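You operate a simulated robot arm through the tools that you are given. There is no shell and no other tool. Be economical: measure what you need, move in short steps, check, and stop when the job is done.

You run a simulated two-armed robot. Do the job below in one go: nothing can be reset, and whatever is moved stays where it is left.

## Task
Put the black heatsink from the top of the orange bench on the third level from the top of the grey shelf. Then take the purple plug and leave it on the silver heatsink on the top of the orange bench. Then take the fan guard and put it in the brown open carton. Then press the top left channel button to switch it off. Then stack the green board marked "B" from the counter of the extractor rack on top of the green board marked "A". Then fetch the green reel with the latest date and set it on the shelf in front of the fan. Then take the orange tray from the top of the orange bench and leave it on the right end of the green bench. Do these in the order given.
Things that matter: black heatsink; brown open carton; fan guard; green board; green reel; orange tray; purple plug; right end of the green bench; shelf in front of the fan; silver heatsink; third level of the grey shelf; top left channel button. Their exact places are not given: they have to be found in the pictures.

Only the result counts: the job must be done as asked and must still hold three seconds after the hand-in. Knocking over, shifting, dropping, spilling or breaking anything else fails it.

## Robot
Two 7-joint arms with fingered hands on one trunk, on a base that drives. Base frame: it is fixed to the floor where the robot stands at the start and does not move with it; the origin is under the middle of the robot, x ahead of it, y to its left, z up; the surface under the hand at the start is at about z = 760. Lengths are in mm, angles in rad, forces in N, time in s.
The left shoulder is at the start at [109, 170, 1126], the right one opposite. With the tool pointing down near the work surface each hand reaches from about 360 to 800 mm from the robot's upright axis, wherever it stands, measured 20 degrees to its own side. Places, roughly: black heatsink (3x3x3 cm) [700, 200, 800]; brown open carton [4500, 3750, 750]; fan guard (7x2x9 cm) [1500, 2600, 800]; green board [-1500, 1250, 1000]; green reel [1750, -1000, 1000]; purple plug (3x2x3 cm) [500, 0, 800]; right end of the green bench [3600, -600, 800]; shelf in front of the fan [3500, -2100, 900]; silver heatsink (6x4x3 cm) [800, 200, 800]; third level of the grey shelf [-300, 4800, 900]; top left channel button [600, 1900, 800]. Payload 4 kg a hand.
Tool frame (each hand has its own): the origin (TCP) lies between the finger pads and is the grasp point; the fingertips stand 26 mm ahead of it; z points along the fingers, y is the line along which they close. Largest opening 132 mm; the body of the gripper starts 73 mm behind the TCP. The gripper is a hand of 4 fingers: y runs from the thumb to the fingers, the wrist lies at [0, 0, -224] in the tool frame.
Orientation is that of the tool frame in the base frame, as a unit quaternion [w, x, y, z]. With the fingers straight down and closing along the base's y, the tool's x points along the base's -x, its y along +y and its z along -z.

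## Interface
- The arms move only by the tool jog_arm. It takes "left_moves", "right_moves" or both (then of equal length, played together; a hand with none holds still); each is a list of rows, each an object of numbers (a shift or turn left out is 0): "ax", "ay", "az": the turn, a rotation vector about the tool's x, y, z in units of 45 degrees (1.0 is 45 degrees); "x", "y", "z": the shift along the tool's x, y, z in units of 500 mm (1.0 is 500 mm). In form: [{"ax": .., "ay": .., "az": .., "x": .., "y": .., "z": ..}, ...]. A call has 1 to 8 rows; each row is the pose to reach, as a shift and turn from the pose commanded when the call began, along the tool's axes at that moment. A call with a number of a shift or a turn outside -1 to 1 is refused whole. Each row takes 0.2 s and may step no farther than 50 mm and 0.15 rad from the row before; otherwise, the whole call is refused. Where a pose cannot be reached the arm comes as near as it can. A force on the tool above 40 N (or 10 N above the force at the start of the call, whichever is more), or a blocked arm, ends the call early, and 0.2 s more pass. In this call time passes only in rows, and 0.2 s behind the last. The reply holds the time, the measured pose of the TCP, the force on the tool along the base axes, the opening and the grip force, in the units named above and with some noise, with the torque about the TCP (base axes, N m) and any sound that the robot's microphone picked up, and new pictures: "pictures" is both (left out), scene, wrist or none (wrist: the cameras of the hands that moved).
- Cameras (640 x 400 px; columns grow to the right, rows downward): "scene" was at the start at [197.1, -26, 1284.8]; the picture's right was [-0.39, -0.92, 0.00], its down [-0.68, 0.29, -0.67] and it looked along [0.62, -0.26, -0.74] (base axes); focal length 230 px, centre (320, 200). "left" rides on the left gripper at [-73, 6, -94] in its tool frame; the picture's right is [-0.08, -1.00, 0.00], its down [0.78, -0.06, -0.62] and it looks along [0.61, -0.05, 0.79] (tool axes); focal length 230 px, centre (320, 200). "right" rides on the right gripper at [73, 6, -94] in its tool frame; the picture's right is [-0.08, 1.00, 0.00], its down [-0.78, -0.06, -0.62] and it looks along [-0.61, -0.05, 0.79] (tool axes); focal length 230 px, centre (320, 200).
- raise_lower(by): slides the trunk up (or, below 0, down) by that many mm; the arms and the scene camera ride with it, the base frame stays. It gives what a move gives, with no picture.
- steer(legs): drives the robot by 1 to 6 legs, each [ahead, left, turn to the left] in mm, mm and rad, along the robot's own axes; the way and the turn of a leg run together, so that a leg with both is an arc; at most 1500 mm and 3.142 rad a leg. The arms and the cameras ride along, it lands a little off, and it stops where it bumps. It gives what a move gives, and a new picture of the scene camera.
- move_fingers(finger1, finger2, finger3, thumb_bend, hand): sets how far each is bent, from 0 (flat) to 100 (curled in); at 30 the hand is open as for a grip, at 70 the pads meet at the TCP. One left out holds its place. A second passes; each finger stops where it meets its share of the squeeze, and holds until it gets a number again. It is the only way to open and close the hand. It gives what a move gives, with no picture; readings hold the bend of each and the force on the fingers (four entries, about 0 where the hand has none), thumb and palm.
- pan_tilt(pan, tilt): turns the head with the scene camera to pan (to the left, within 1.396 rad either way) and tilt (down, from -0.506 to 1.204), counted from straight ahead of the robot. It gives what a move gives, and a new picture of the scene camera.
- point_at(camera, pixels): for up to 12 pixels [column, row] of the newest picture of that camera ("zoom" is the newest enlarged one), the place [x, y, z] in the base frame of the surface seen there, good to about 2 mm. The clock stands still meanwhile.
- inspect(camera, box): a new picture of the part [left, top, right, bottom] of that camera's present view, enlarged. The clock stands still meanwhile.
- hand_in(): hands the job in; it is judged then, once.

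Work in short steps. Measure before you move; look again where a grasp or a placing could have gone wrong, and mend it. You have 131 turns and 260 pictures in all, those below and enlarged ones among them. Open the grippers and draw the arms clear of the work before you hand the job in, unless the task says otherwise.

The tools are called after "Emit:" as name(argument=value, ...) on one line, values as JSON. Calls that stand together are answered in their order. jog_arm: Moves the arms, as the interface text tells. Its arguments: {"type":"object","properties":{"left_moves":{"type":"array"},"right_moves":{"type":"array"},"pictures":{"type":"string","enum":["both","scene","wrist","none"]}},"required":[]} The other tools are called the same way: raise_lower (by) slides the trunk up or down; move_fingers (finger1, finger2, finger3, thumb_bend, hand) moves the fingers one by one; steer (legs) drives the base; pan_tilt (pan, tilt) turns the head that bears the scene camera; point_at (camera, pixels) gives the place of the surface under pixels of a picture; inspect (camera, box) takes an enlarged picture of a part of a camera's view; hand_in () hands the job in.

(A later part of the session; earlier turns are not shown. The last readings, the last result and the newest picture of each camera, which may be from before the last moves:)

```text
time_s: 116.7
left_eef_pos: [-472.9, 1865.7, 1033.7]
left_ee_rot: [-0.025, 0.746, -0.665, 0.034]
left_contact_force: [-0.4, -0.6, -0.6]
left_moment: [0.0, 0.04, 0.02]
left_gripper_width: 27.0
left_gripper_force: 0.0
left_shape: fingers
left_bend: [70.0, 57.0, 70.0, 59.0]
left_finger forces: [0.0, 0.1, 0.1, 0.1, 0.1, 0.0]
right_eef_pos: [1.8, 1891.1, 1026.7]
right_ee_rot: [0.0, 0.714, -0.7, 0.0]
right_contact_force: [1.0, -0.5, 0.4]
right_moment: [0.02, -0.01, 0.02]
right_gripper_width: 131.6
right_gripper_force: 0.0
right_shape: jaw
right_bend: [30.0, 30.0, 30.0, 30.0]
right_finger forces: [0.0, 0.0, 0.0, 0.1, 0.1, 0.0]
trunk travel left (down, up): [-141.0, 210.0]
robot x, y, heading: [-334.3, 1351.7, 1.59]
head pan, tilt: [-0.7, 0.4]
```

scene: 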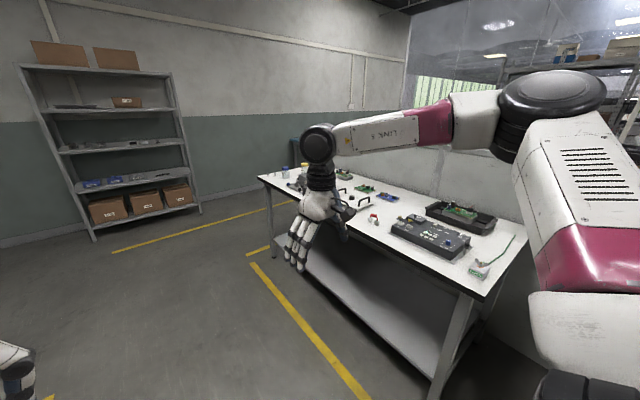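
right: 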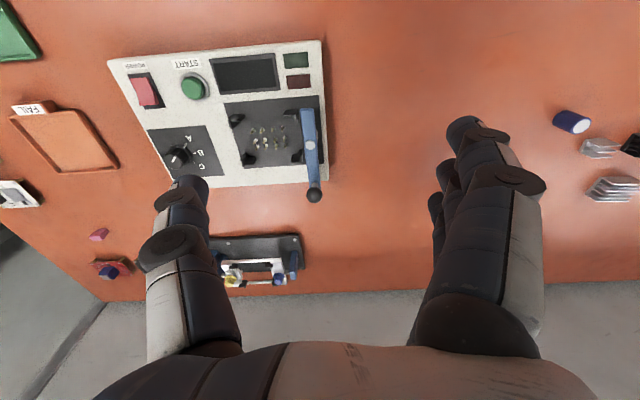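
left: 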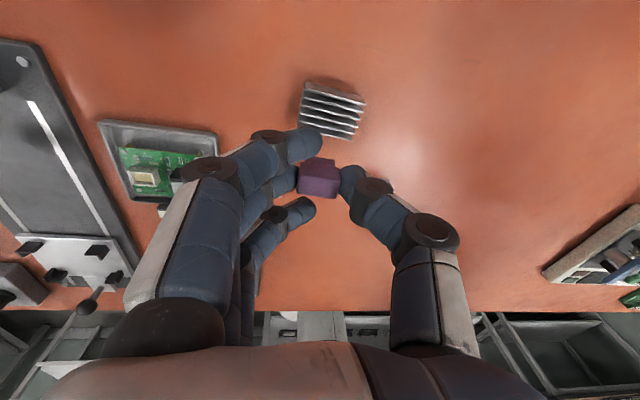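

The channel panel lies on this white bench; the blue table and fan guard are beyond the end of the partition. I drive on to y≈3700, turn to face +x and look.

Emit:
steer(legs=[[1200, 0, -0.02], [1150, 0, 0], [0, 0, -1.571]])

Emit:
pan_tilt(pan=0.0, tilt=0.35)

```text
time_s: 132.1
left_eef_pos: [159.5, 3841.1, 1033.2]
left_ee_rot: [-0.005, -0.055, 0.998, -0.042]
left_contact_force: [0.3, 0.3, -0.3]
left_moment: [0.01, -0.01, 0.0]
left_gripper_width: 26.7
left_gripper_force: 0.0
left_shape: fingers
left_bend: [70.0, 57.0, 70.0, 59.0]
left_finger forces: [0.0, 0.1, 0.0, 0.0, 0.0, 0.0]
right_eef_pos: [183.4, 3368.3, 1026.7]
right_ee_rot: [0.0, -0.008, 1.0, 0.0]
right_contact_force: [-1.0, 1.0, 0.0]
right_moment: [-0.02, -0.01, 0.02]
right_gripper_width: 131.8
right_gripper_force: 0.1
right_shape: jaw
right_bend: [30.0, 30.0, 30.0, 30.0]
right_finger forces: [0.0, 0.0, 0.1, 0.0, 0.1, 0.0]
trunk travel left (down, up): [-141.0, 210.0]
robot x, y, heading: [-354.8, 3703.6, 0.019]
head pan, tilt: [-0.7, 0.4]
```

scene: 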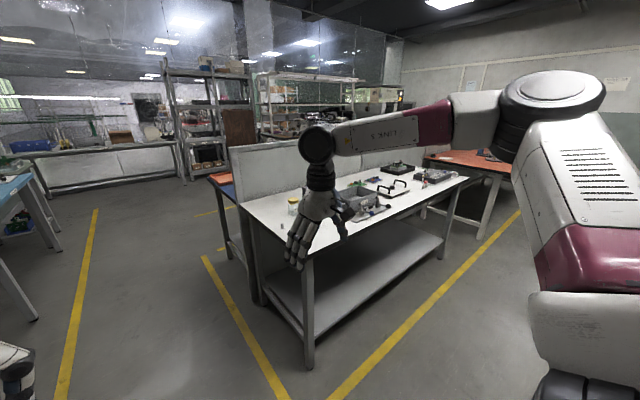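

```text
time_s: 133.2
left_eef_pos: [159.0, 3842.9, 1032.9]
left_ee_rot: [-0.006, -0.056, 0.998, -0.042]
left_contact_force: [-0.9, 0.6, -0.4]
left_moment: [-0.01, -0.02, 0.0]
left_gripper_width: 27.0
left_gripper_force: 0.0
left_shape: fingers
left_bend: [70.0, 57.0, 70.0, 59.0]
left_finger forces: [0.1, 0.1, 0.0, 0.0, 0.0, 0.0]
right_eef_pos: [183.6, 3366.7, 1027.9]
right_ee_rot: [0.0, -0.009, 1.0, 0.0]
right_contact_force: [-0.3, 0.0, -0.6]
right_moment: [0.01, 0.01, 0.01]
right_gripper_width: 132.0
right_gripper_force: 0.0
right_shape: jaw
right_bend: [30.0, 30.0, 30.0, 30.0]
right_finger forces: [0.0, 0.0, 0.0, 0.0, 0.1, 0.0]
trunk travel left (down, up): [-141.0, 210.0]
robot x, y, heading: [-354.4, 3705.6, 0.017]
head pan, tilt: [0.0, 0.351]
```

scene: 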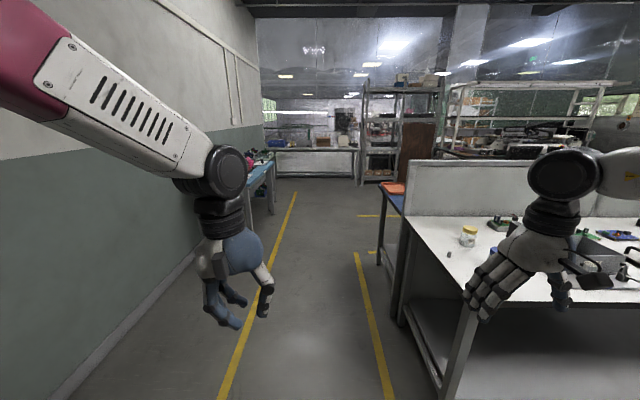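

The aisle along +x is clear. I measure the aisle lines, bench corners and the carton area before going on.

Emit:
point_at(camera="scene", pixels=[[235, 370], [385, 380], [412, 220], [400, 190], [385, 186], [318, 142], [375, 200], [262, 165], [470, 240], [440, 175]])

Emit:
inspect(camera="scene", box=[250, 100, 450, 225])

```text
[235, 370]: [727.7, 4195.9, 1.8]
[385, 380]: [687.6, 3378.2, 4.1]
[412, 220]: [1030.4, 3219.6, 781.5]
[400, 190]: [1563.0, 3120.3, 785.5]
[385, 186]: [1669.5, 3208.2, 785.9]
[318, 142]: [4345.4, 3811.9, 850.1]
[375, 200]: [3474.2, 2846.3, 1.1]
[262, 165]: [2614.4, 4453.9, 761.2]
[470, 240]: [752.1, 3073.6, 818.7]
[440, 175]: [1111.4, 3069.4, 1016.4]
```

```text
3.20 times, centred on (350, 162) of scene
```

zoom: 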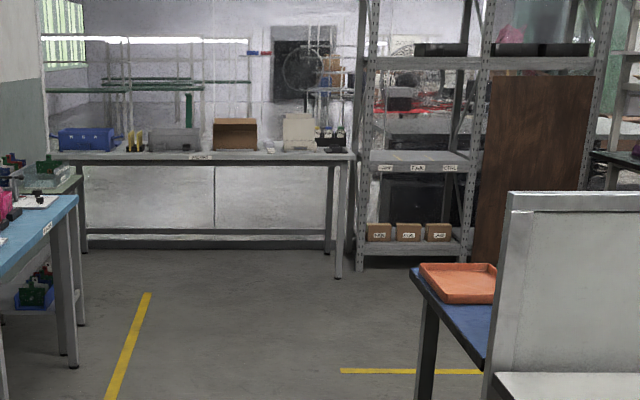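

The brown carton is straight ahead at about (4345, 3812); the blue bench with the orange lid lies behind the partition at x≈1100–1700. I drive to x≈2300 and look right.

Emit:
steer(legs=[[1400, 0, 0], [1300, 0, 0]])

Emit:
pan_tilt(pan=-1.39, tilt=0.4)

```text
time_s: 146.3
left_eef_pos: [2857.3, 3913.7, 1033.3]
left_ee_rot: [-0.006, -0.061, 0.997, -0.042]
left_contact_force: [0.1, 0.1, 0.6]
left_moment: [-0.02, 0.03, 0.02]
left_gripper_width: 27.1
left_gripper_force: 0.1
left_shape: fingers
left_bend: [70.0, 57.0, 70.0, 59.0]
left_finger forces: [0.0, 0.1, 0.0, 0.0, 0.0, 0.0]
right_eef_pos: [2887.4, 3440.8, 1027.3]
right_ee_rot: [0.0, -0.015, 1.0, -0.001]
right_contact_force: [0.1, -0.6, 0.1]
right_moment: [0.0, -0.04, -0.02]
right_gripper_width: 131.8
right_gripper_force: 0.0
right_shape: jaw
right_bend: [30.0, 30.0, 30.0, 30.0]
right_finger forces: [0.0, 0.1, 0.1, 0.1, 0.0, 0.1]
trunk travel left (down, up): [-141.0, 210.0]
robot x, y, heading: [2343.6, 3771.8, 0.031]
head pan, tilt: [0.0, 0.351]
```

scene: 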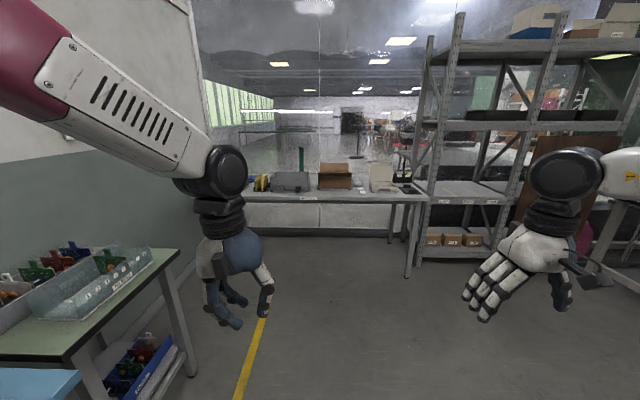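

```text
time_s: 147.8
left_eef_pos: [2856.1, 3914.5, 1033.6]
left_ee_rot: [-0.006, -0.06, 0.997, -0.042]
left_contact_force: [0.5, 1.0, 0.0]
left_moment: [-0.02, -0.02, -0.04]
left_gripper_width: 27.0
left_gripper_force: 0.1
left_shape: fingers
left_bend: [70.0, 57.0, 70.0, 59.0]
left_finger forces: [0.0, 0.0, 0.0, 0.1, 0.1, 0.1]
right_eef_pos: [2887.4, 3441.6, 1026.8]
right_ee_rot: [0.0, -0.016, 1.0, -0.001]
right_contact_force: [0.1, -0.1, 0.5]
right_moment: [-0.01, -0.02, -0.01]
right_gripper_width: 132.0
right_gripper_force: 0.0
right_shape: jaw
right_bend: [30.0, 30.0, 30.0, 30.0]
right_finger forces: [0.0, 0.0, 0.0, 0.0, 0.0, 0.0]
trunk travel left (down, up): [-141.0, 210.0]
robot x, y, heading: [2344.3, 3777.0, 0.029]
head pan, tilt: [-1.389, 0.4]
```

scene: 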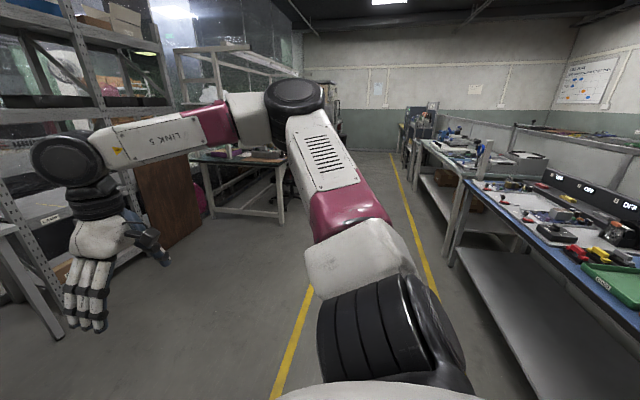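

The blue bench borders the aisle running to −y. I turn right to face down that aisle and measure the bench and lines.

Emit:
steer(legs=[[0, 0, -1.6]])

Emit:
pan_tilt(pan=-0.5, tilt=0.5)

Emit:
point_at(camera="scene", pixels=[[200, 380], [300, 300], [420, 250], [320, 200], [500, 330]])

```text
time_s: 152.1
left_eef_pos: [2477.2, 3257.6, 1033.4]
left_ee_rot: [-0.033, 0.667, 0.744, -0.026]
left_contact_force: [0.3, 0.7, -0.1]
left_moment: [0.02, 0.04, -0.02]
left_gripper_width: 27.0
left_gripper_force: 0.0
left_shape: fingers
left_bend: [70.0, 57.0, 70.0, 59.0]
left_finger forces: [0.0, 0.0, 0.1, 0.0, 0.0, 0.0]
right_eef_pos: [2003.2, 3233.1, 1027.1]
right_ee_rot: [0.0, 0.702, 0.712, 0.0]
right_contact_force: [-0.1, 0.2, 0.1]
right_moment: [0.0, 0.01, 0.01]
right_gripper_width: 132.0
right_gripper_force: 0.0
right_shape: jaw
right_bend: [30.0, 30.0, 30.0, 30.0]
right_finger forces: [0.1, 0.0, 0.0, 0.0, 0.0, 0.0]
trunk travel left (down, up): [-141.0, 210.0]
robot x, y, heading: [2343.4, 3771.6, -1.555]
head pan, tilt: [-1.389, 0.4]
```

scene: 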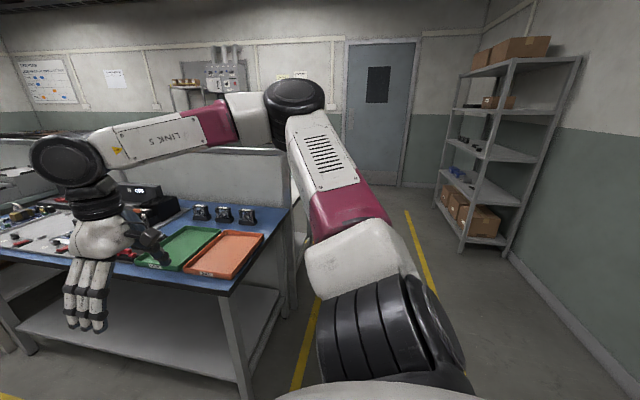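

```text
time_s: 153.3
left_eef_pos: [2477.7, 3257.4, 1033.1]
left_ee_rot: [-0.033, 0.667, 0.743, -0.025]
left_contact_force: [0.1, 0.7, -0.2]
left_moment: [0.0, -0.01, -0.02]
left_gripper_width: 26.8
left_gripper_force: 0.0
left_shape: fingers
left_bend: [70.0, 57.0, 70.0, 59.0]
left_finger forces: [0.0, 0.0, 0.0, 0.1, 0.1, 0.0]
right_eef_pos: [2003.3, 3233.8, 1027.0]
right_ee_rot: [0.0, 0.702, 0.712, 0.0]
right_contact_force: [0.1, -0.5, -0.2]
right_moment: [0.02, 0.02, 0.01]
right_gripper_width: 131.7
right_gripper_force: 0.1
right_shape: jaw
right_bend: [30.0, 30.0, 30.0, 30.0]
right_finger forces: [0.0, 0.0, 0.1, 0.0, 0.0, 0.0]
trunk travel left (down, up): [-141.0, 210.0]
robot x, y, heading: [2346.2, 3770.5, -1.556]
head pan, tilt: [-0.499, 0.499]
```

scene: 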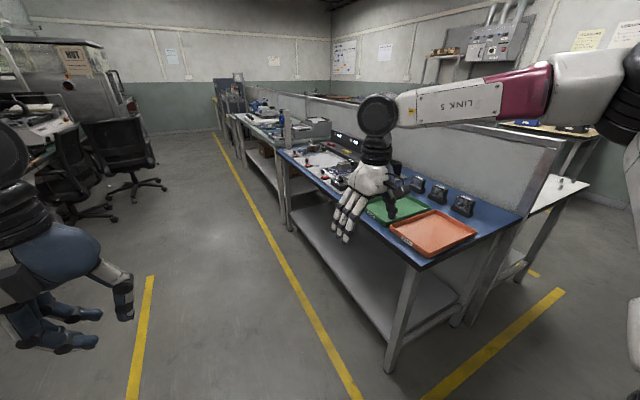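

```text
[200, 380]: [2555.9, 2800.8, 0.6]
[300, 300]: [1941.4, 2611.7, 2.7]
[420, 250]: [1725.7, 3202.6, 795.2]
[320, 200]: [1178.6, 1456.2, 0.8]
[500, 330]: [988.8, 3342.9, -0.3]
```

Blue bench front edge is x≈1735. I drive down the aisle to y≈2600 and turn to face the blue bench.

Emit:
steer(legs=[[1150, -60, 0], [0, 0, -1.587]])

Emit:
pan_tilt(pan=0.0, tilt=0.6)

```text
time_s: 163.0
left_eef_pos: [1781.6, 2496.4, 1033.6]
left_ee_rot: [-0.042, 0.998, 0.048, 0.007]
left_contact_force: [-0.1, -1.1, -0.4]
left_moment: [-0.02, 0.01, -0.08]
left_gripper_width: 26.8
left_gripper_force: 0.2
left_shape: fingers
left_bend: [70.0, 57.0, 70.0, 59.0]
left_finger forces: [0.1, 0.0, 0.0, 0.1, 0.0, 0.0]
right_eef_pos: [1765.3, 2969.5, 1027.6]
right_ee_rot: [0.0, 1.0, 0.002, -0.001]
right_contact_force: [0.4, -0.6, 0.6]
right_moment: [0.0, 0.01, 0.0]
right_gripper_width: 131.8
right_gripper_force: 0.1
right_shape: jaw
right_bend: [30.0, 30.0, 30.0, 30.0]
right_finger forces: [0.0, 0.1, 0.1, 0.0, 0.0, 0.0]
trunk travel left (down, up): [-141.0, 210.0]
robot x, y, heading: [2297.0, 2618.9, -3.144]
head pan, tilt: [-0.499, 0.499]
```

scene: 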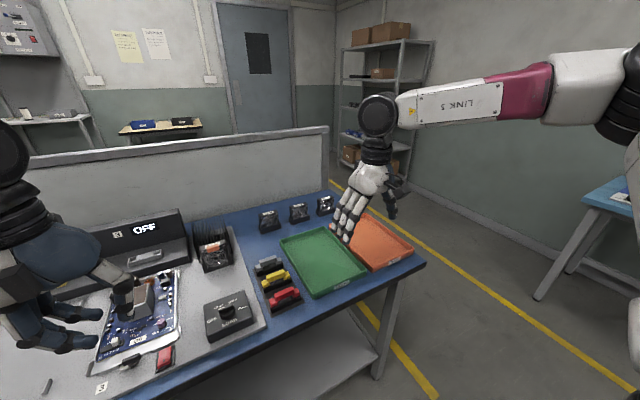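

```text
time_s: 163.9
left_eef_pos: [1780.9, 2496.2, 1033.9]
left_ee_rot: [-0.042, 0.998, 0.047, 0.007]
left_contact_force: [0.1, 0.2, -0.8]
left_moment: [-0.02, 0.03, -0.03]
left_gripper_width: 27.0
left_gripper_force: 0.0
left_shape: fingers
left_bend: [70.0, 57.0, 70.0, 59.0]
left_finger forces: [0.0, 0.0, 0.0, 0.0, 0.0, 0.1]
right_eef_pos: [1765.7, 2969.5, 1027.4]
right_ee_rot: [0.0, 1.0, 0.001, -0.001]
right_contact_force: [0.2, 0.8, 0.0]
right_moment: [0.0, -0.03, 0.0]
right_gripper_width: 132.2
right_gripper_force: 0.1
right_shape: jaw
right_bend: [30.0, 30.0, 30.0, 30.0]
right_finger forces: [0.1, 0.0, 0.1, 0.0, 0.1, 0.1]
trunk travel left (down, up): [-141.0, 210.0]
robot x, y, heading: [2297.4, 2623.8, -3.141]
head pan, tilt: [0.0, 0.6]
```

scene: 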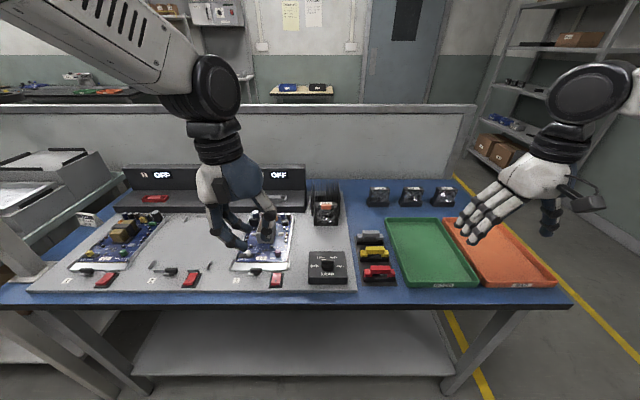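

I look for the fan guard (7×2×9 cm); a dark cage-like thing at (325,205) could be it.

Emit:
inspect(camera="scene", box=[230, 150, 480, 300])

Emit:
point_at(camera="scene", pixels=[[325, 210], [325, 190], [378, 195], [412, 195], [443, 195], [375, 255], [325, 265], [435, 255], [320, 300]])

```text
2.56 times, centred on (355, 225) of scene
```

zoom: 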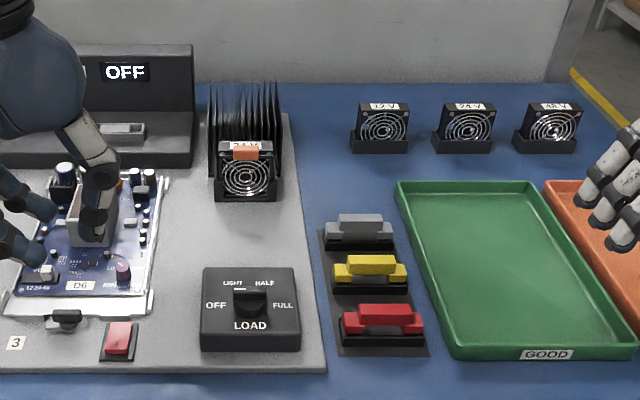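

```text
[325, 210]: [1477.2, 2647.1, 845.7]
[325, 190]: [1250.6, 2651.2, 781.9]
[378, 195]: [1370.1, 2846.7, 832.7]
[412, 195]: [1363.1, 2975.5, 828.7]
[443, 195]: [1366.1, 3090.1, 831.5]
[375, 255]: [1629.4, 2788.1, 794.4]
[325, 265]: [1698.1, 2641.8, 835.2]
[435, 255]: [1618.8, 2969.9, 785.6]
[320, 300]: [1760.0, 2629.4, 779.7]
```

Emit:
inspect(camera="scene", box=[300, 175, 360, 235])

Emit:
point_at(camera="zoom", pixels=[[90, 150], [250, 280], [100, 400]])

```text
6.67 times, centred on (330, 205) of scene
```

zoom: 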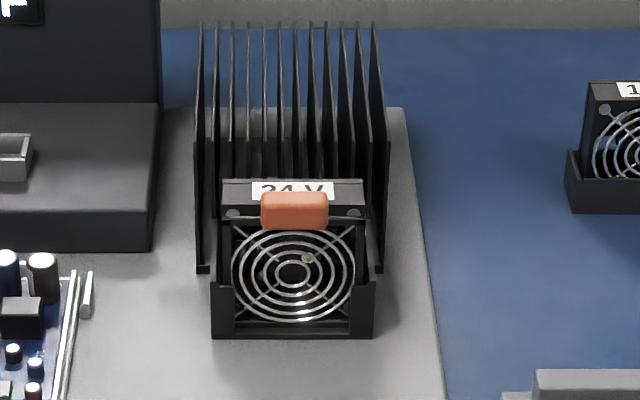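

```text
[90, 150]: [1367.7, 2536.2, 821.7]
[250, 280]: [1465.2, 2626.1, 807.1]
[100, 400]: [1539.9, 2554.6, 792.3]
```

The guard is the ring piece with an orange tab, in a slot of the bracket in front of the 24 V fan. I measure the tab.

Emit:
point_at(camera="zoom", pixels=[[265, 197], [325, 197], [265, 225], [325, 225], [295, 193], [295, 210], [295, 272], [295, 318], [240, 220], [240, 185], [345, 185], [222, 320], [362, 320]])

Emit:
steer(legs=[[120, 0, 0]])

```text
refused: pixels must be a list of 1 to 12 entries
```

```text
time_s: 165.2
left_eef_pos: [1662.1, 2495.0, 1033.4]
left_ee_rot: [-0.042, 0.998, 0.048, 0.005]
left_contact_force: [0.0, 0.3, -0.6]
left_moment: [-0.03, -0.04, 0.0]
left_gripper_width: 26.9
left_gripper_force: 0.1
left_shape: fingers
left_bend: [70.0, 57.0, 70.0, 59.0]
left_finger forces: [0.1, 0.0, 0.0, 0.0, 0.1, 0.1]
right_eef_pos: [1645.6, 2969.3, 1025.9]
right_ee_rot: [0.0, 1.0, 0.002, 0.0]
right_contact_force: [-1.0, 0.6, 0.1]
right_moment: [0.01, -0.01, -0.01]
right_gripper_width: 131.8
right_gripper_force: 0.1
right_shape: jaw
right_bend: [30.0, 30.0, 30.0, 30.0]
right_finger forces: [0.0, 0.0, 0.1, 0.1, 0.0, 0.0]
trunk travel left (down, up): [-141.0, 210.0]
robot x, y, heading: [2185.0, 2621.3, -3.141]
head pan, tilt: [0.0, 0.6]
```

scene: 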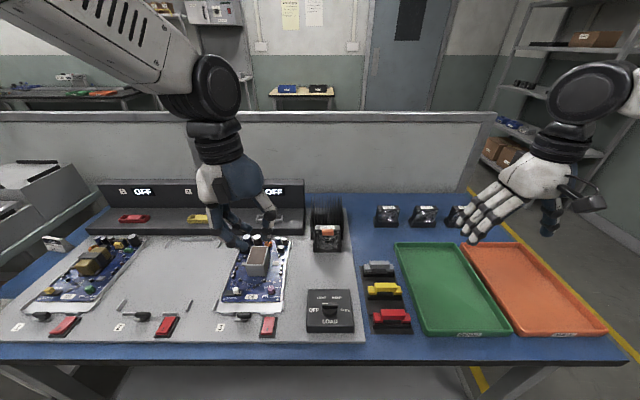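

Emit:
inspect(camera="scene", box=[295, 195, 365, 260])

```text
6.15 times, centred on (330, 228) of scene
```

zoom: 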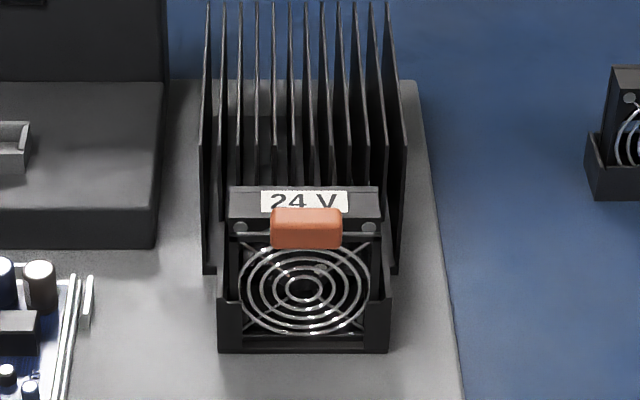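

Emit:
point_at(camera="zoom", pixels=[[275, 213], [338, 213], [275, 243], [338, 243], [306, 211], [306, 230], [305, 290], [245, 195], [370, 193], [240, 215], [230, 335], [380, 335]])

Emit:
point_at(camera="zoom", pixels=[[306, 205], [300, 195], [360, 195], [230, 283], [382, 283], [205, 150], [305, 345], [242, 250], [390, 10], [360, 242]])

```text
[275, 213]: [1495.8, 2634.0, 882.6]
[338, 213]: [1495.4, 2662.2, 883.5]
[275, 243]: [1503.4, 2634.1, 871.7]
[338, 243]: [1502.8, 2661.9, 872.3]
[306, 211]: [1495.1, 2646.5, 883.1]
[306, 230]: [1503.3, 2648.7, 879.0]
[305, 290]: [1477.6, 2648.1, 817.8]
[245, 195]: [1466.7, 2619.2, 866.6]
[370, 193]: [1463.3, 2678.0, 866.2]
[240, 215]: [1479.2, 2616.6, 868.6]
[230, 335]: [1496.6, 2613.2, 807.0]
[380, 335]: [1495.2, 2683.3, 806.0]
```

```text
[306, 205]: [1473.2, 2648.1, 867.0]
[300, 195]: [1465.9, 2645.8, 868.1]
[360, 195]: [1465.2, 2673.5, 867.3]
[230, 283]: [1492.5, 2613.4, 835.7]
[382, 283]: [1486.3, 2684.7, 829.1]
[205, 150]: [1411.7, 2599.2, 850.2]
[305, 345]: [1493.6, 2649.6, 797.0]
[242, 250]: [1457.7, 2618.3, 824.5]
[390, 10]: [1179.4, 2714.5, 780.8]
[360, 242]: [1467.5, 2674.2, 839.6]
```

Tab: x 1485–1503, y 2634–2662, top z 884, fan top behind at 868. I use the right hand closing along y: strafe left 150 mm and prepare the fingers.

Emit:
steer(legs=[[0, 150, 0]])

Emit:
move_fingers(hand="right", finger1=50, finger2=52, finger3=50, thumb_bend=52)

```text
time_s: 167.1
left_eef_pos: [1663.5, 2344.3, 1033.2]
left_ee_rot: [-0.041, 0.998, 0.048, 0.006]
left_contact_force: [-0.1, 1.1, 1.1]
left_moment: [0.0, -0.01, -0.04]
left_gripper_width: 26.9
left_gripper_force: 0.2
left_shape: fingers
left_bend: [70.0, 57.0, 70.0, 59.0]
left_finger forces: [0.0, 0.1, 0.0, 0.1, 0.1, 0.0]
right_eef_pos: [1647.0, 2819.3, 1027.8]
right_ee_rot: [0.0, 1.0, 0.002, 0.001]
right_contact_force: [-0.8, -0.3, 0.5]
right_moment: [-0.03, 0.0, 0.0]
right_gripper_width: 132.0
right_gripper_force: 0.0
right_shape: jaw
right_bend: [30.0, 30.0, 30.0, 30.0]
right_finger forces: [0.0, 0.0, 0.0, 0.1, 0.0, 0.1]
trunk travel left (down, up): [-141.0, 210.0]
robot x, y, heading: [2185.2, 2474.1, -3.139]
head pan, tilt: [0.0, 0.6]
```

scene: 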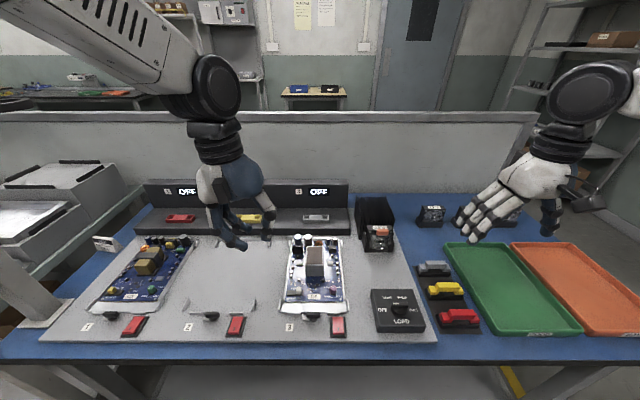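

```text
time_s: 168.1
left_eef_pos: [1663.9, 2345.5, 1031.9]
left_ee_rot: [-0.042, 0.998, 0.048, 0.006]
left_contact_force: [-0.6, -0.9, 0.0]
left_moment: [0.01, 0.0, 0.01]
left_gripper_width: 26.8
left_gripper_force: 0.1
left_shape: fingers
left_bend: [70.0, 57.0, 70.0, 59.0]
left_finger forces: [0.0, 0.0, 0.0, 0.0, 0.0, 0.0]
right_eef_pos: [1646.7, 2819.3, 1026.0]
right_ee_rot: [0.0, 1.0, 0.002, 0.0]
right_contact_force: [0.5, -0.2, 0.6]
right_moment: [-0.04, 0.0, 0.02]
right_gripper_width: 68.2
right_gripper_force: 0.0
right_shape: fingers
right_bend: [50.0, 52.0, 50.0, 52.0]
right_finger forces: [0.0, 0.0, 0.0, 0.0, 0.0, 0.0]
trunk travel left (down, up): [-141.0, 210.0]
robot x, y, heading: [2181.9, 2470.6, -3.141]
head pan, tilt: [0.0, 0.6]
```

I move the right hand above the tab at z≈945.

Emit:
jog_arm(right_moves=[{"x": -0.051, "y": 0.057, "z": 0.0}, {"x": -0.102, "y": 0.114, "z": 0.02}, {"x": -0.153, "y": 0.171, "z": 0.05}, {"x": -0.204, "y": 0.228, "z": 0.09}, {"x": -0.255, "y": 0.285, "z": 0.13}, {"x": -0.306, "y": 0.342, "z": 0.164}], pictures="both")

Emit:
inspect(camera="scene", box=[330, 150, 450, 260])

```text
time_s: 169.5
left_eef_pos: [1664.4, 2345.3, 1031.1]
left_ee_rot: [-0.042, 0.998, 0.048, 0.007]
left_contact_force: [0.2, -0.3, -0.4]
left_moment: [0.0, 0.0, -0.03]
left_gripper_width: 26.9
left_gripper_force: 0.1
left_shape: fingers
left_bend: [70.0, 57.0, 70.0, 59.0]
left_finger forces: [0.0, 0.1, 0.0, 0.0, 0.1, 0.0]
right_eef_pos: [1493.0, 2647.5, 942.8]
right_ee_rot: [0.0, 1.0, 0.0, 0.0]
right_contact_force: [-0.2, -0.5, -0.1]
right_moment: [0.0, 0.03, 0.0]
right_gripper_width: 68.3
right_gripper_force: 0.0
right_shape: fingers
right_bend: [50.0, 52.0, 50.0, 52.0]
right_finger forces: [0.0, 0.0, 0.0, 0.1, 0.0, 0.1]
trunk travel left (down, up): [-141.0, 210.0]
robot x, y, heading: [2182.9, 2469.8, -3.144]
head pan, tilt: [0.0, 0.6]
```

scene: 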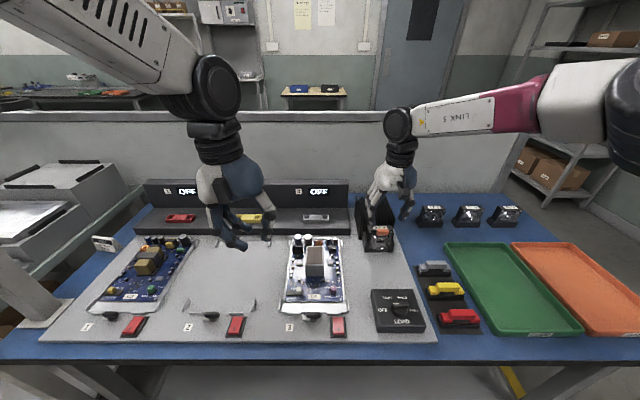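
right: 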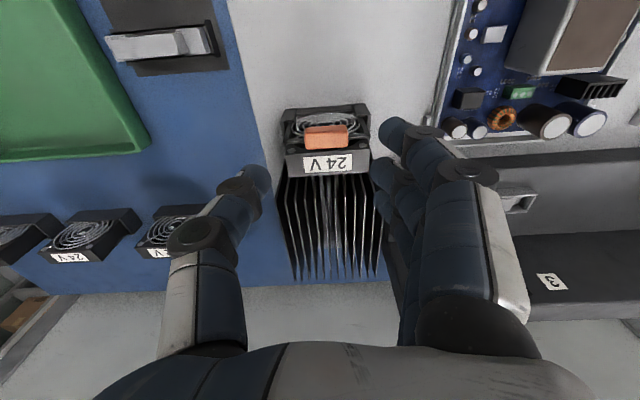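

```text
3.64 times, centred on (390, 205) of scene
```

zoom: 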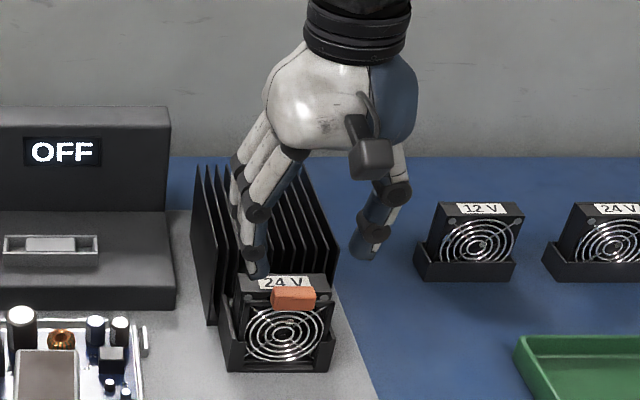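

Aligned. I descend to z≈899.

Emit:
jog_arm(right_moves=[{"x": 0.002, "z": 0.04}, {"x": 0.002, "z": 0.07}, {"x": 0.002, "z": 0.088}], pictures="wrist")

Emit:
inspect(camera="scene", box=[340, 180, 420, 260])

```text
time_s: 170.3
left_eef_pos: [1664.0, 2345.6, 1032.3]
left_ee_rot: [-0.042, 0.998, 0.048, 0.006]
left_contact_force: [0.4, 0.2, 0.0]
left_moment: [0.0, -0.05, 0.01]
left_gripper_width: 27.2
left_gripper_force: 0.1
left_shape: fingers
left_bend: [70.0, 57.0, 70.0, 59.0]
left_finger forces: [0.0, 0.0, 0.1, 0.1, 0.0, 0.1]
right_eef_pos: [1494.3, 2648.4, 901.4]
right_ee_rot: [0.001, 1.0, 0.001, 0.0]
right_contact_force: [-0.1, 0.4, 0.2]
right_moment: [0.02, -0.03, 0.04]
right_gripper_width: 68.2
right_gripper_force: 0.1
right_shape: fingers
right_bend: [50.0, 52.0, 50.0, 52.0]
right_finger forces: [0.1, 0.0, 0.1, 0.0, 0.0, 0.0]
trunk travel left (down, up): [-141.0, 210.0]
robot x, y, heading: [2183.0, 2478.0, -3.139]
head pan, tilt: [0.0, 0.6]
```

right: 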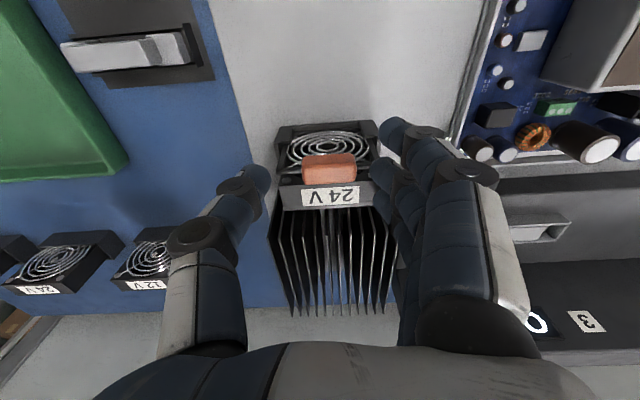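

```text
5.00 times, centred on (380, 220) of scene
```

zoom: 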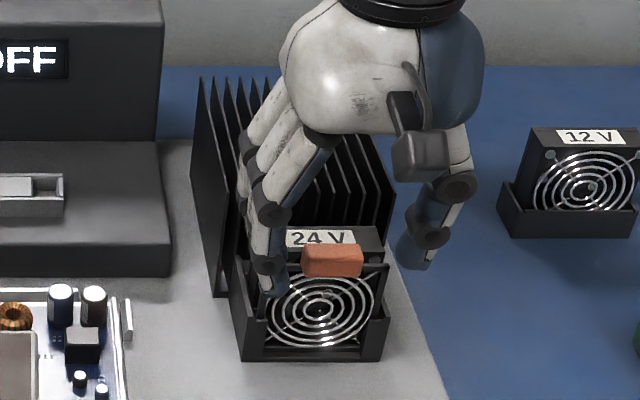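

Fingers straddle the tab with tips above the fan top. I close finger 2 and the thumb only.

Emit:
move_fingers(hand="right", finger2=75, thumb_bend=75)

Emit:
inspect(camera="right", box=[200, 60, 480, 260])

```text
time_s: 171.3
left_eef_pos: [1662.9, 2345.6, 1033.2]
left_ee_rot: [-0.041, 0.998, 0.047, 0.006]
left_contact_force: [0.8, -0.3, -0.2]
left_moment: [0.0, -0.01, 0.01]
left_gripper_width: 27.0
left_gripper_force: 0.0
left_shape: fingers
left_bend: [70.0, 57.0, 70.0, 59.0]
left_finger forces: [0.0, 0.0, 0.0, 0.0, 0.1, 0.1]
right_eef_pos: [1495.3, 2647.4, 901.2]
right_ee_rot: [0.001, 1.0, 0.001, 0.0]
right_contact_force: [0.3, -1.5, -0.7]
right_moment: [-0.14, 0.0, 0.03]
right_gripper_width: 46.5
right_gripper_force: 11.5
right_shape: fingers
right_bend: [50.0, 60.0, 50.0, 68.0]
right_finger forces: [0.0, 12.1, 0.0, 0.0, 10.8, 0.0]
trunk travel left (down, up): [-141.0, 210.0]
robot x, y, heading: [2180.8, 2470.7, -3.141]
head pan, tilt: [0.0, 0.6]
```

```text
2.00 times, centred on (340, 160) of right
```

zoom: 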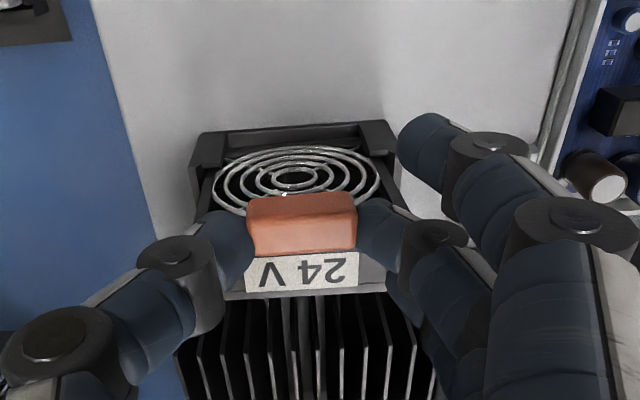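

Tab gripped with 11 N. I pull straight up.

Emit:
jog_arm(right_moves=[{"z": -0.02}, {"z": -0.05}, {"z": -0.1}, {"z": -0.15}, {"z": -0.2}, {"z": -0.25}, {"z": -0.3}], pictures="both")

```text
time_s: 172.9
left_eef_pos: [1663.5, 2346.0, 1033.3]
left_ee_rot: [-0.042, 0.998, 0.048, 0.005]
left_contact_force: [0.1, -0.3, 0.7]
left_moment: [0.01, 0.0, -0.01]
left_gripper_width: 26.9
left_gripper_force: 0.0
left_shape: fingers
left_bend: [70.0, 57.0, 70.0, 59.0]
left_finger forces: [0.1, 0.0, 0.0, 0.0, 0.0, 0.0]
right_eef_pos: [1495.1, 2648.6, 1052.0]
right_ee_rot: [0.001, 1.0, 0.002, -0.001]
right_contact_force: [0.7, 0.1, -0.4]
right_moment: [-0.01, 0.01, -0.01]
right_gripper_width: 46.2
right_gripper_force: 11.3
right_shape: fingers
right_bend: [50.0, 59.0, 50.0, 69.0]
right_finger forces: [0.0, 11.8, 0.1, 0.1, 11.9, 0.0]
trunk travel left (down, up): [-141.0, 210.0]
robot x, y, heading: [2179.4, 2472.1, -3.139]
head pan, tilt: [0.0, 0.6]
```

scene: 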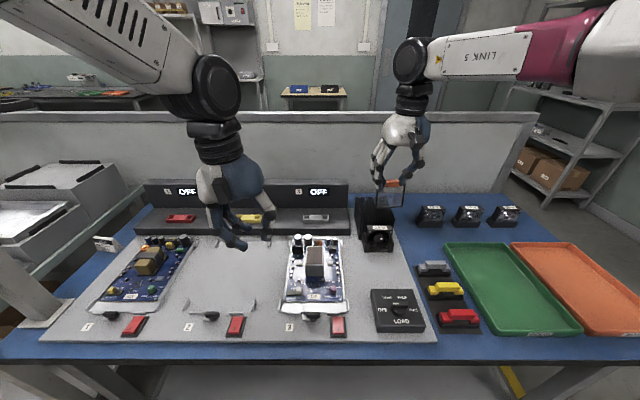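
right: 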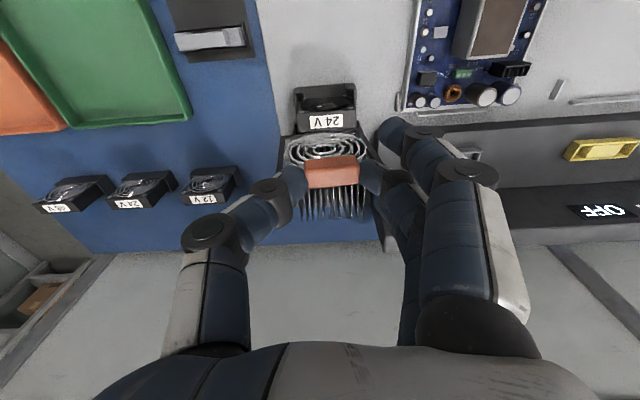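

The guard is out of its slot. I draw the hand back 150 mm, back away, and drive to the carton: to the aisle, then along +x.

Emit:
jog_arm(right_moves=[{"x": 0.08}, {"x": 0.16}, {"x": 0.24}, {"x": 0.3}], pictures="none")

Emit:
steer(legs=[[-140, 0, 0], [0, 0, -1.571], [1300, 0, 0], [0, 0, -1.571], [900, 0, 0]])

Emit:
pan_tilt(pan=0.0, tilt=0.5)

```text
time_s: 173.9
left_eef_pos: [1663.6, 2346.0, 1034.1]
left_ee_rot: [-0.041, 0.998, 0.048, 0.006]
left_contact_force: [0.1, -0.2, -0.2]
left_moment: [0.03, 0.01, 0.01]
left_gripper_width: 26.9
left_gripper_force: 0.0
left_shape: fingers
left_bend: [70.0, 57.0, 70.0, 59.0]
left_finger forces: [0.0, 0.1, 0.1, 0.0, 0.1, 0.0]
right_eef_pos: [1646.5, 2648.3, 1050.7]
right_ee_rot: [-0.001, 1.0, 0.0, -0.001]
right_contact_force: [0.6, -0.9, -0.3]
right_moment: [-0.04, -0.01, -0.02]
right_gripper_width: 46.4
right_gripper_force: 11.4
right_shape: fingers
right_bend: [50.0, 59.0, 50.0, 69.0]
right_finger forces: [0.1, 11.8, 0.1, 0.0, 11.7, 0.0]
trunk travel left (down, up): [-141.0, 210.0]
robot x, y, heading: [2179.0, 2471.5, -3.137]
head pan, tilt: [0.0, 0.6]
```

```text
time_s: 193.4
left_eef_pos: [3727.3, 3926.8, 1033.5]
left_ee_rot: [-0.005, -0.053, 0.998, -0.041]
left_contact_force: [-0.3, 0.3, 0.1]
left_moment: [-0.04, 0.01, 0.02]
left_gripper_width: 26.9
left_gripper_force: 0.1
left_shape: fingers
left_bend: [70.0, 57.0, 70.0, 59.0]
left_finger forces: [0.1, 0.1, 0.1, 0.0, 0.0, 0.0]
right_eef_pos: [3750.4, 3623.9, 1050.3]
right_ee_rot: [-0.001, -0.006, 1.0, 0.0]
right_contact_force: [-0.5, 0.7, 0.1]
right_moment: [-0.01, -0.02, -0.03]
right_gripper_width: 45.9
right_gripper_force: 11.4
right_shape: fingers
right_bend: [50.0, 59.0, 50.0, 69.0]
right_finger forces: [0.0, 11.7, 0.0, 0.0, 11.7, 0.1]
trunk travel left (down, up): [-141.0, 210.0]
robot x, y, heading: [3212.2, 3795.2, 0.016]
head pan, tilt: [0.0, 0.6]
```

scene: 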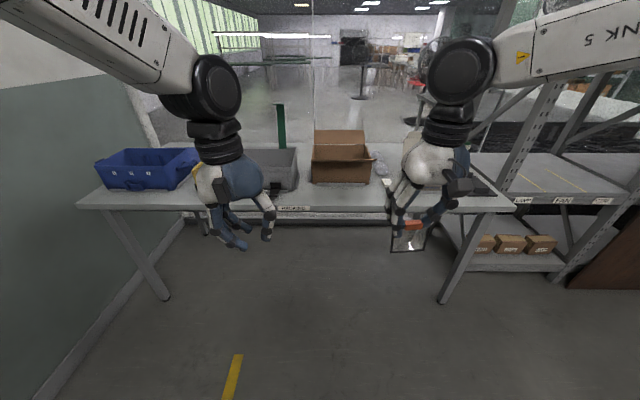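

```text
time_s: 194.0
left_eef_pos: [3727.4, 3925.9, 1032.3]
left_ee_rot: [-0.005, -0.053, 0.998, -0.041]
left_contact_force: [-0.7, -0.1, -1.2]
left_moment: [0.01, 0.01, 0.0]
left_gripper_width: 27.1
left_gripper_force: 0.0
left_shape: fingers
left_bend: [70.0, 57.0, 70.0, 59.0]
left_finger forces: [0.1, 0.0, 0.0, 0.1, 0.0, 0.0]
right_eef_pos: [3749.4, 3623.3, 1051.7]
right_ee_rot: [0.0, -0.006, 1.0, 0.0]
right_contact_force: [-0.3, -0.3, 0.3]
right_moment: [0.0, -0.03, 0.03]
right_gripper_width: 45.8
right_gripper_force: 11.6
right_shape: fingers
right_bend: [50.0, 59.0, 50.0, 69.0]
right_finger forces: [0.1, 11.6, 0.0, 0.1, 11.6, 0.0]
trunk travel left (down, up): [-141.0, 210.0]
robot x, y, heading: [3214.1, 3797.9, 0.017]
head pan, tilt: [0.0, 0.499]
```

scene: 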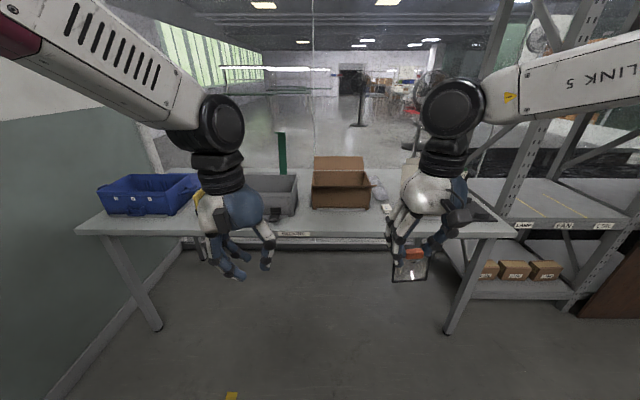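

The brown open carton is at (340,185). I measure its walls and the bench edge.

Emit:
point_at(camera="scene", pixels=[[313, 188], [371, 189], [340, 200], [340, 189], [318, 172], [362, 172], [340, 180], [340, 160], [290, 232], [385, 225], [340, 170]])

Emit:
inspect(camera="scene", box=[280, 140, 420, 250])

```text
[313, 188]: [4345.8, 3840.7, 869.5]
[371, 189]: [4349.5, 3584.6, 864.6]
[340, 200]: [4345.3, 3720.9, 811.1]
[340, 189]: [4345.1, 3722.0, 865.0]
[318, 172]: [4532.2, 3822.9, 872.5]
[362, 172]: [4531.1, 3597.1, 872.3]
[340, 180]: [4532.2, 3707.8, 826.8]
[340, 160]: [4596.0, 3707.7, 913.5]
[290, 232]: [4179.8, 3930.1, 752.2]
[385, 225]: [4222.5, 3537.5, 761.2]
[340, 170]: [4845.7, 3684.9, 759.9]
```

```text
3.64 times, centred on (350, 195) of scene
```

zoom: 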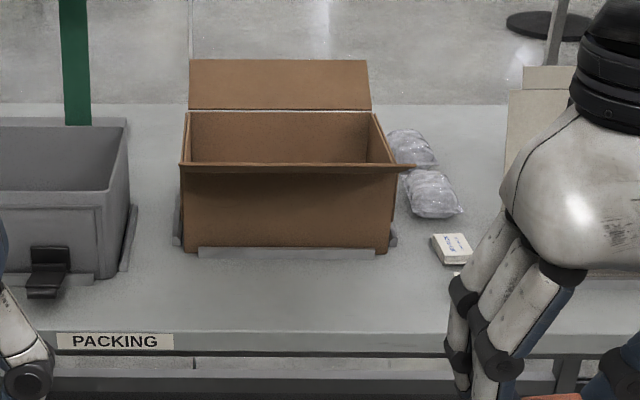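

Carton interior: x 4350–4530, y 3597–3840, rim z≈872. I drive 545 mm ahead and 75 mm left; the guard's bottom at z≈945 clears the rim.

Emit:
steer(legs=[[545, 72, -0.015]])

Emit:
pan_tilt(pan=-0.1, tilt=0.7)

```text
time_s: 197.2
left_eef_pos: [4275.2, 3989.0, 1032.3]
left_ee_rot: [-0.006, -0.042, 0.998, -0.041]
left_contact_force: [0.1, 0.6, 0.3]
left_moment: [-0.02, -0.02, -0.01]
left_gripper_width: 26.8
left_gripper_force: 0.0
left_shape: fingers
left_bend: [70.0, 57.0, 70.0, 59.0]
left_finger forces: [0.1, 0.0, 0.1, 0.0, 0.0, 0.0]
right_eef_pos: [4290.1, 3685.3, 1050.2]
right_ee_rot: [0.0, 0.004, 1.0, 0.0]
right_contact_force: [0.3, -0.8, -0.1]
right_moment: [0.02, 0.01, -0.03]
right_gripper_width: 45.7
right_gripper_force: 11.5
right_shape: fingers
right_bend: [50.0, 59.0, 50.0, 69.0]
right_finger forces: [0.0, 11.6, 0.1, 0.0, 11.6, 0.0]
trunk travel left (down, up): [-141.0, 210.0]
robot x, y, heading: [3755.7, 3866.8, -0.007]
head pan, tilt: [0.0, 0.499]
```

scene: 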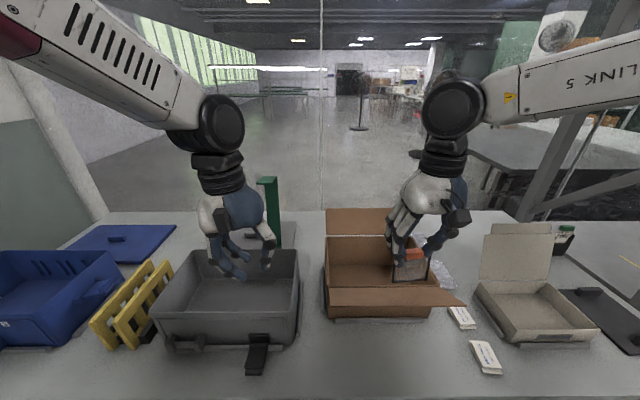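

```text
time_s: 197.9
left_eef_pos: [4274.9, 3988.3, 1033.4]
left_ee_rot: [-0.007, -0.043, 0.998, -0.041]
left_contact_force: [-0.2, 0.4, -0.1]
left_moment: [0.01, -0.01, 0.01]
left_gripper_width: 27.1
left_gripper_force: 0.0
left_shape: fingers
left_bend: [70.0, 57.0, 70.0, 59.0]
left_finger forces: [0.0, 0.0, 0.0, 0.0, 0.1, 0.0]
right_eef_pos: [4290.0, 3686.4, 1052.2]
right_ee_rot: [0.001, 0.003, 1.0, 0.0]
right_contact_force: [0.0, 0.3, 0.2]
right_moment: [0.04, 0.01, 0.01]
right_gripper_width: 45.9
right_gripper_force: 11.7
right_shape: fingers
right_bend: [50.0, 59.0, 50.0, 69.0]
right_finger forces: [0.0, 11.6, 0.1, 0.1, 11.6, 0.0]
trunk travel left (down, up): [-141.0, 210.0]
robot x, y, heading: [3756.4, 3868.1, -0.005]
head pan, tilt: [-0.099, 0.7]
```

scene: 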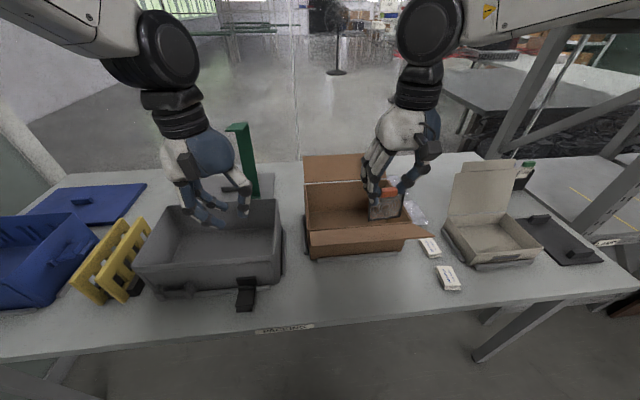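

Carton is directly ahead. I move to (4440, 3718) above it, then descend to z≈885.

Emit:
jog_arm(right_moves=[{"x": -0.075, "y": 0.016}, {"x": -0.15, "y": 0.032}, {"x": -0.225, "y": 0.048}, {"x": -0.3, "y": 0.064}, {"x": -0.3, "y": 0.064, "z": 0.08}, {"x": -0.3, "y": 0.064, "z": 0.16}, {"x": -0.3, "y": 0.064, "z": 0.24}], pictures="both")

```text
time_s: 199.5
left_eef_pos: [4276.5, 3989.6, 1032.3]
left_ee_rot: [-0.007, -0.044, 0.998, -0.041]
left_contact_force: [0.1, -0.4, -0.8]
left_moment: [-0.01, 0.03, 0.01]
left_gripper_width: 27.2
left_gripper_force: 0.1
left_shape: fingers
left_bend: [70.0, 57.0, 70.0, 59.0]
left_finger forces: [0.1, 0.1, 0.1, 0.0, 0.0, 0.1]
right_eef_pos: [4441.8, 3716.8, 930.6]
right_ee_rot: [-0.001, 0.003, 1.0, 0.0]
right_contact_force: [0.4, 0.2, -0.9]
right_moment: [0.0, 0.01, -0.01]
right_gripper_width: 45.7
right_gripper_force: 11.7
right_shape: fingers
right_bend: [50.0, 59.0, 50.0, 69.0]
right_finger forces: [0.0, 11.6, 0.0, 0.0, 11.6, 0.0]
trunk travel left (down, up): [-141.0, 210.0]
robot x, y, heading: [3755.0, 3870.7, -0.009]
head pan, tilt: [-0.099, 0.7]
```

scene: 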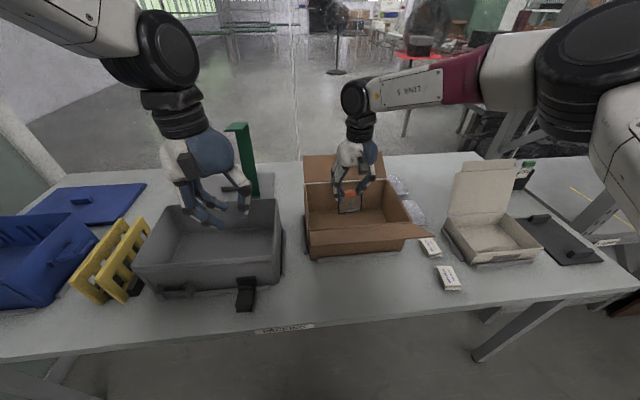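
right: 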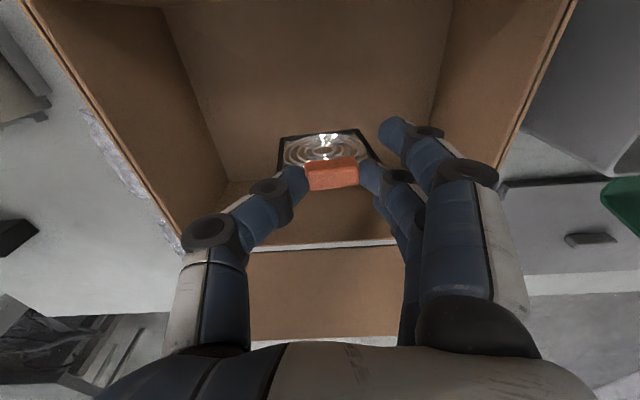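

Over the carton, centred. I lower 47 mm more.

Emit:
jog_arm(right_moves=[{"z": 0.05}, {"z": 0.08}, {"z": 0.094}], pictures="none")

Emit:
inspect(camera="right", box=[120, 0, 520, 280])

```text
time_s: 200.3
left_eef_pos: [4273.8, 3988.6, 1033.5]
left_ee_rot: [-0.006, -0.044, 0.998, -0.041]
left_contact_force: [0.0, 0.3, 0.0]
left_moment: [-0.02, 0.0, 0.02]
left_gripper_width: 27.0
left_gripper_force: 0.1
left_shape: fingers
left_bend: [70.0, 57.0, 70.0, 59.0]
left_finger forces: [0.0, 0.0, 0.0, 0.0, 0.0, 0.0]
right_eef_pos: [4442.1, 3717.1, 884.6]
right_ee_rot: [0.001, 0.004, 1.0, 0.001]
right_contact_force: [0.6, 0.7, -0.4]
right_moment: [0.02, -0.02, -0.02]
right_gripper_width: 45.8
right_gripper_force: 11.4
right_shape: fingers
right_bend: [50.0, 59.0, 50.0, 69.0]
right_finger forces: [0.0, 11.6, 0.1, 0.1, 11.5, 0.1]
trunk travel left (down, up): [-141.0, 210.0]
robot x, y, heading: [3753.7, 3865.8, -0.009]
head pan, tilt: [-0.099, 0.7]
```

```text
1.43 times, centred on (320, 140) of right
```

zoom: 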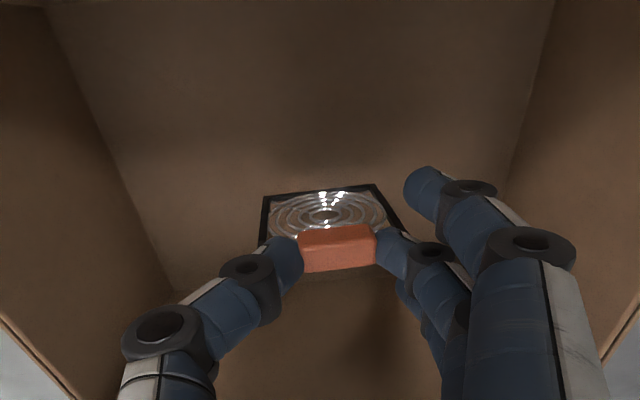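

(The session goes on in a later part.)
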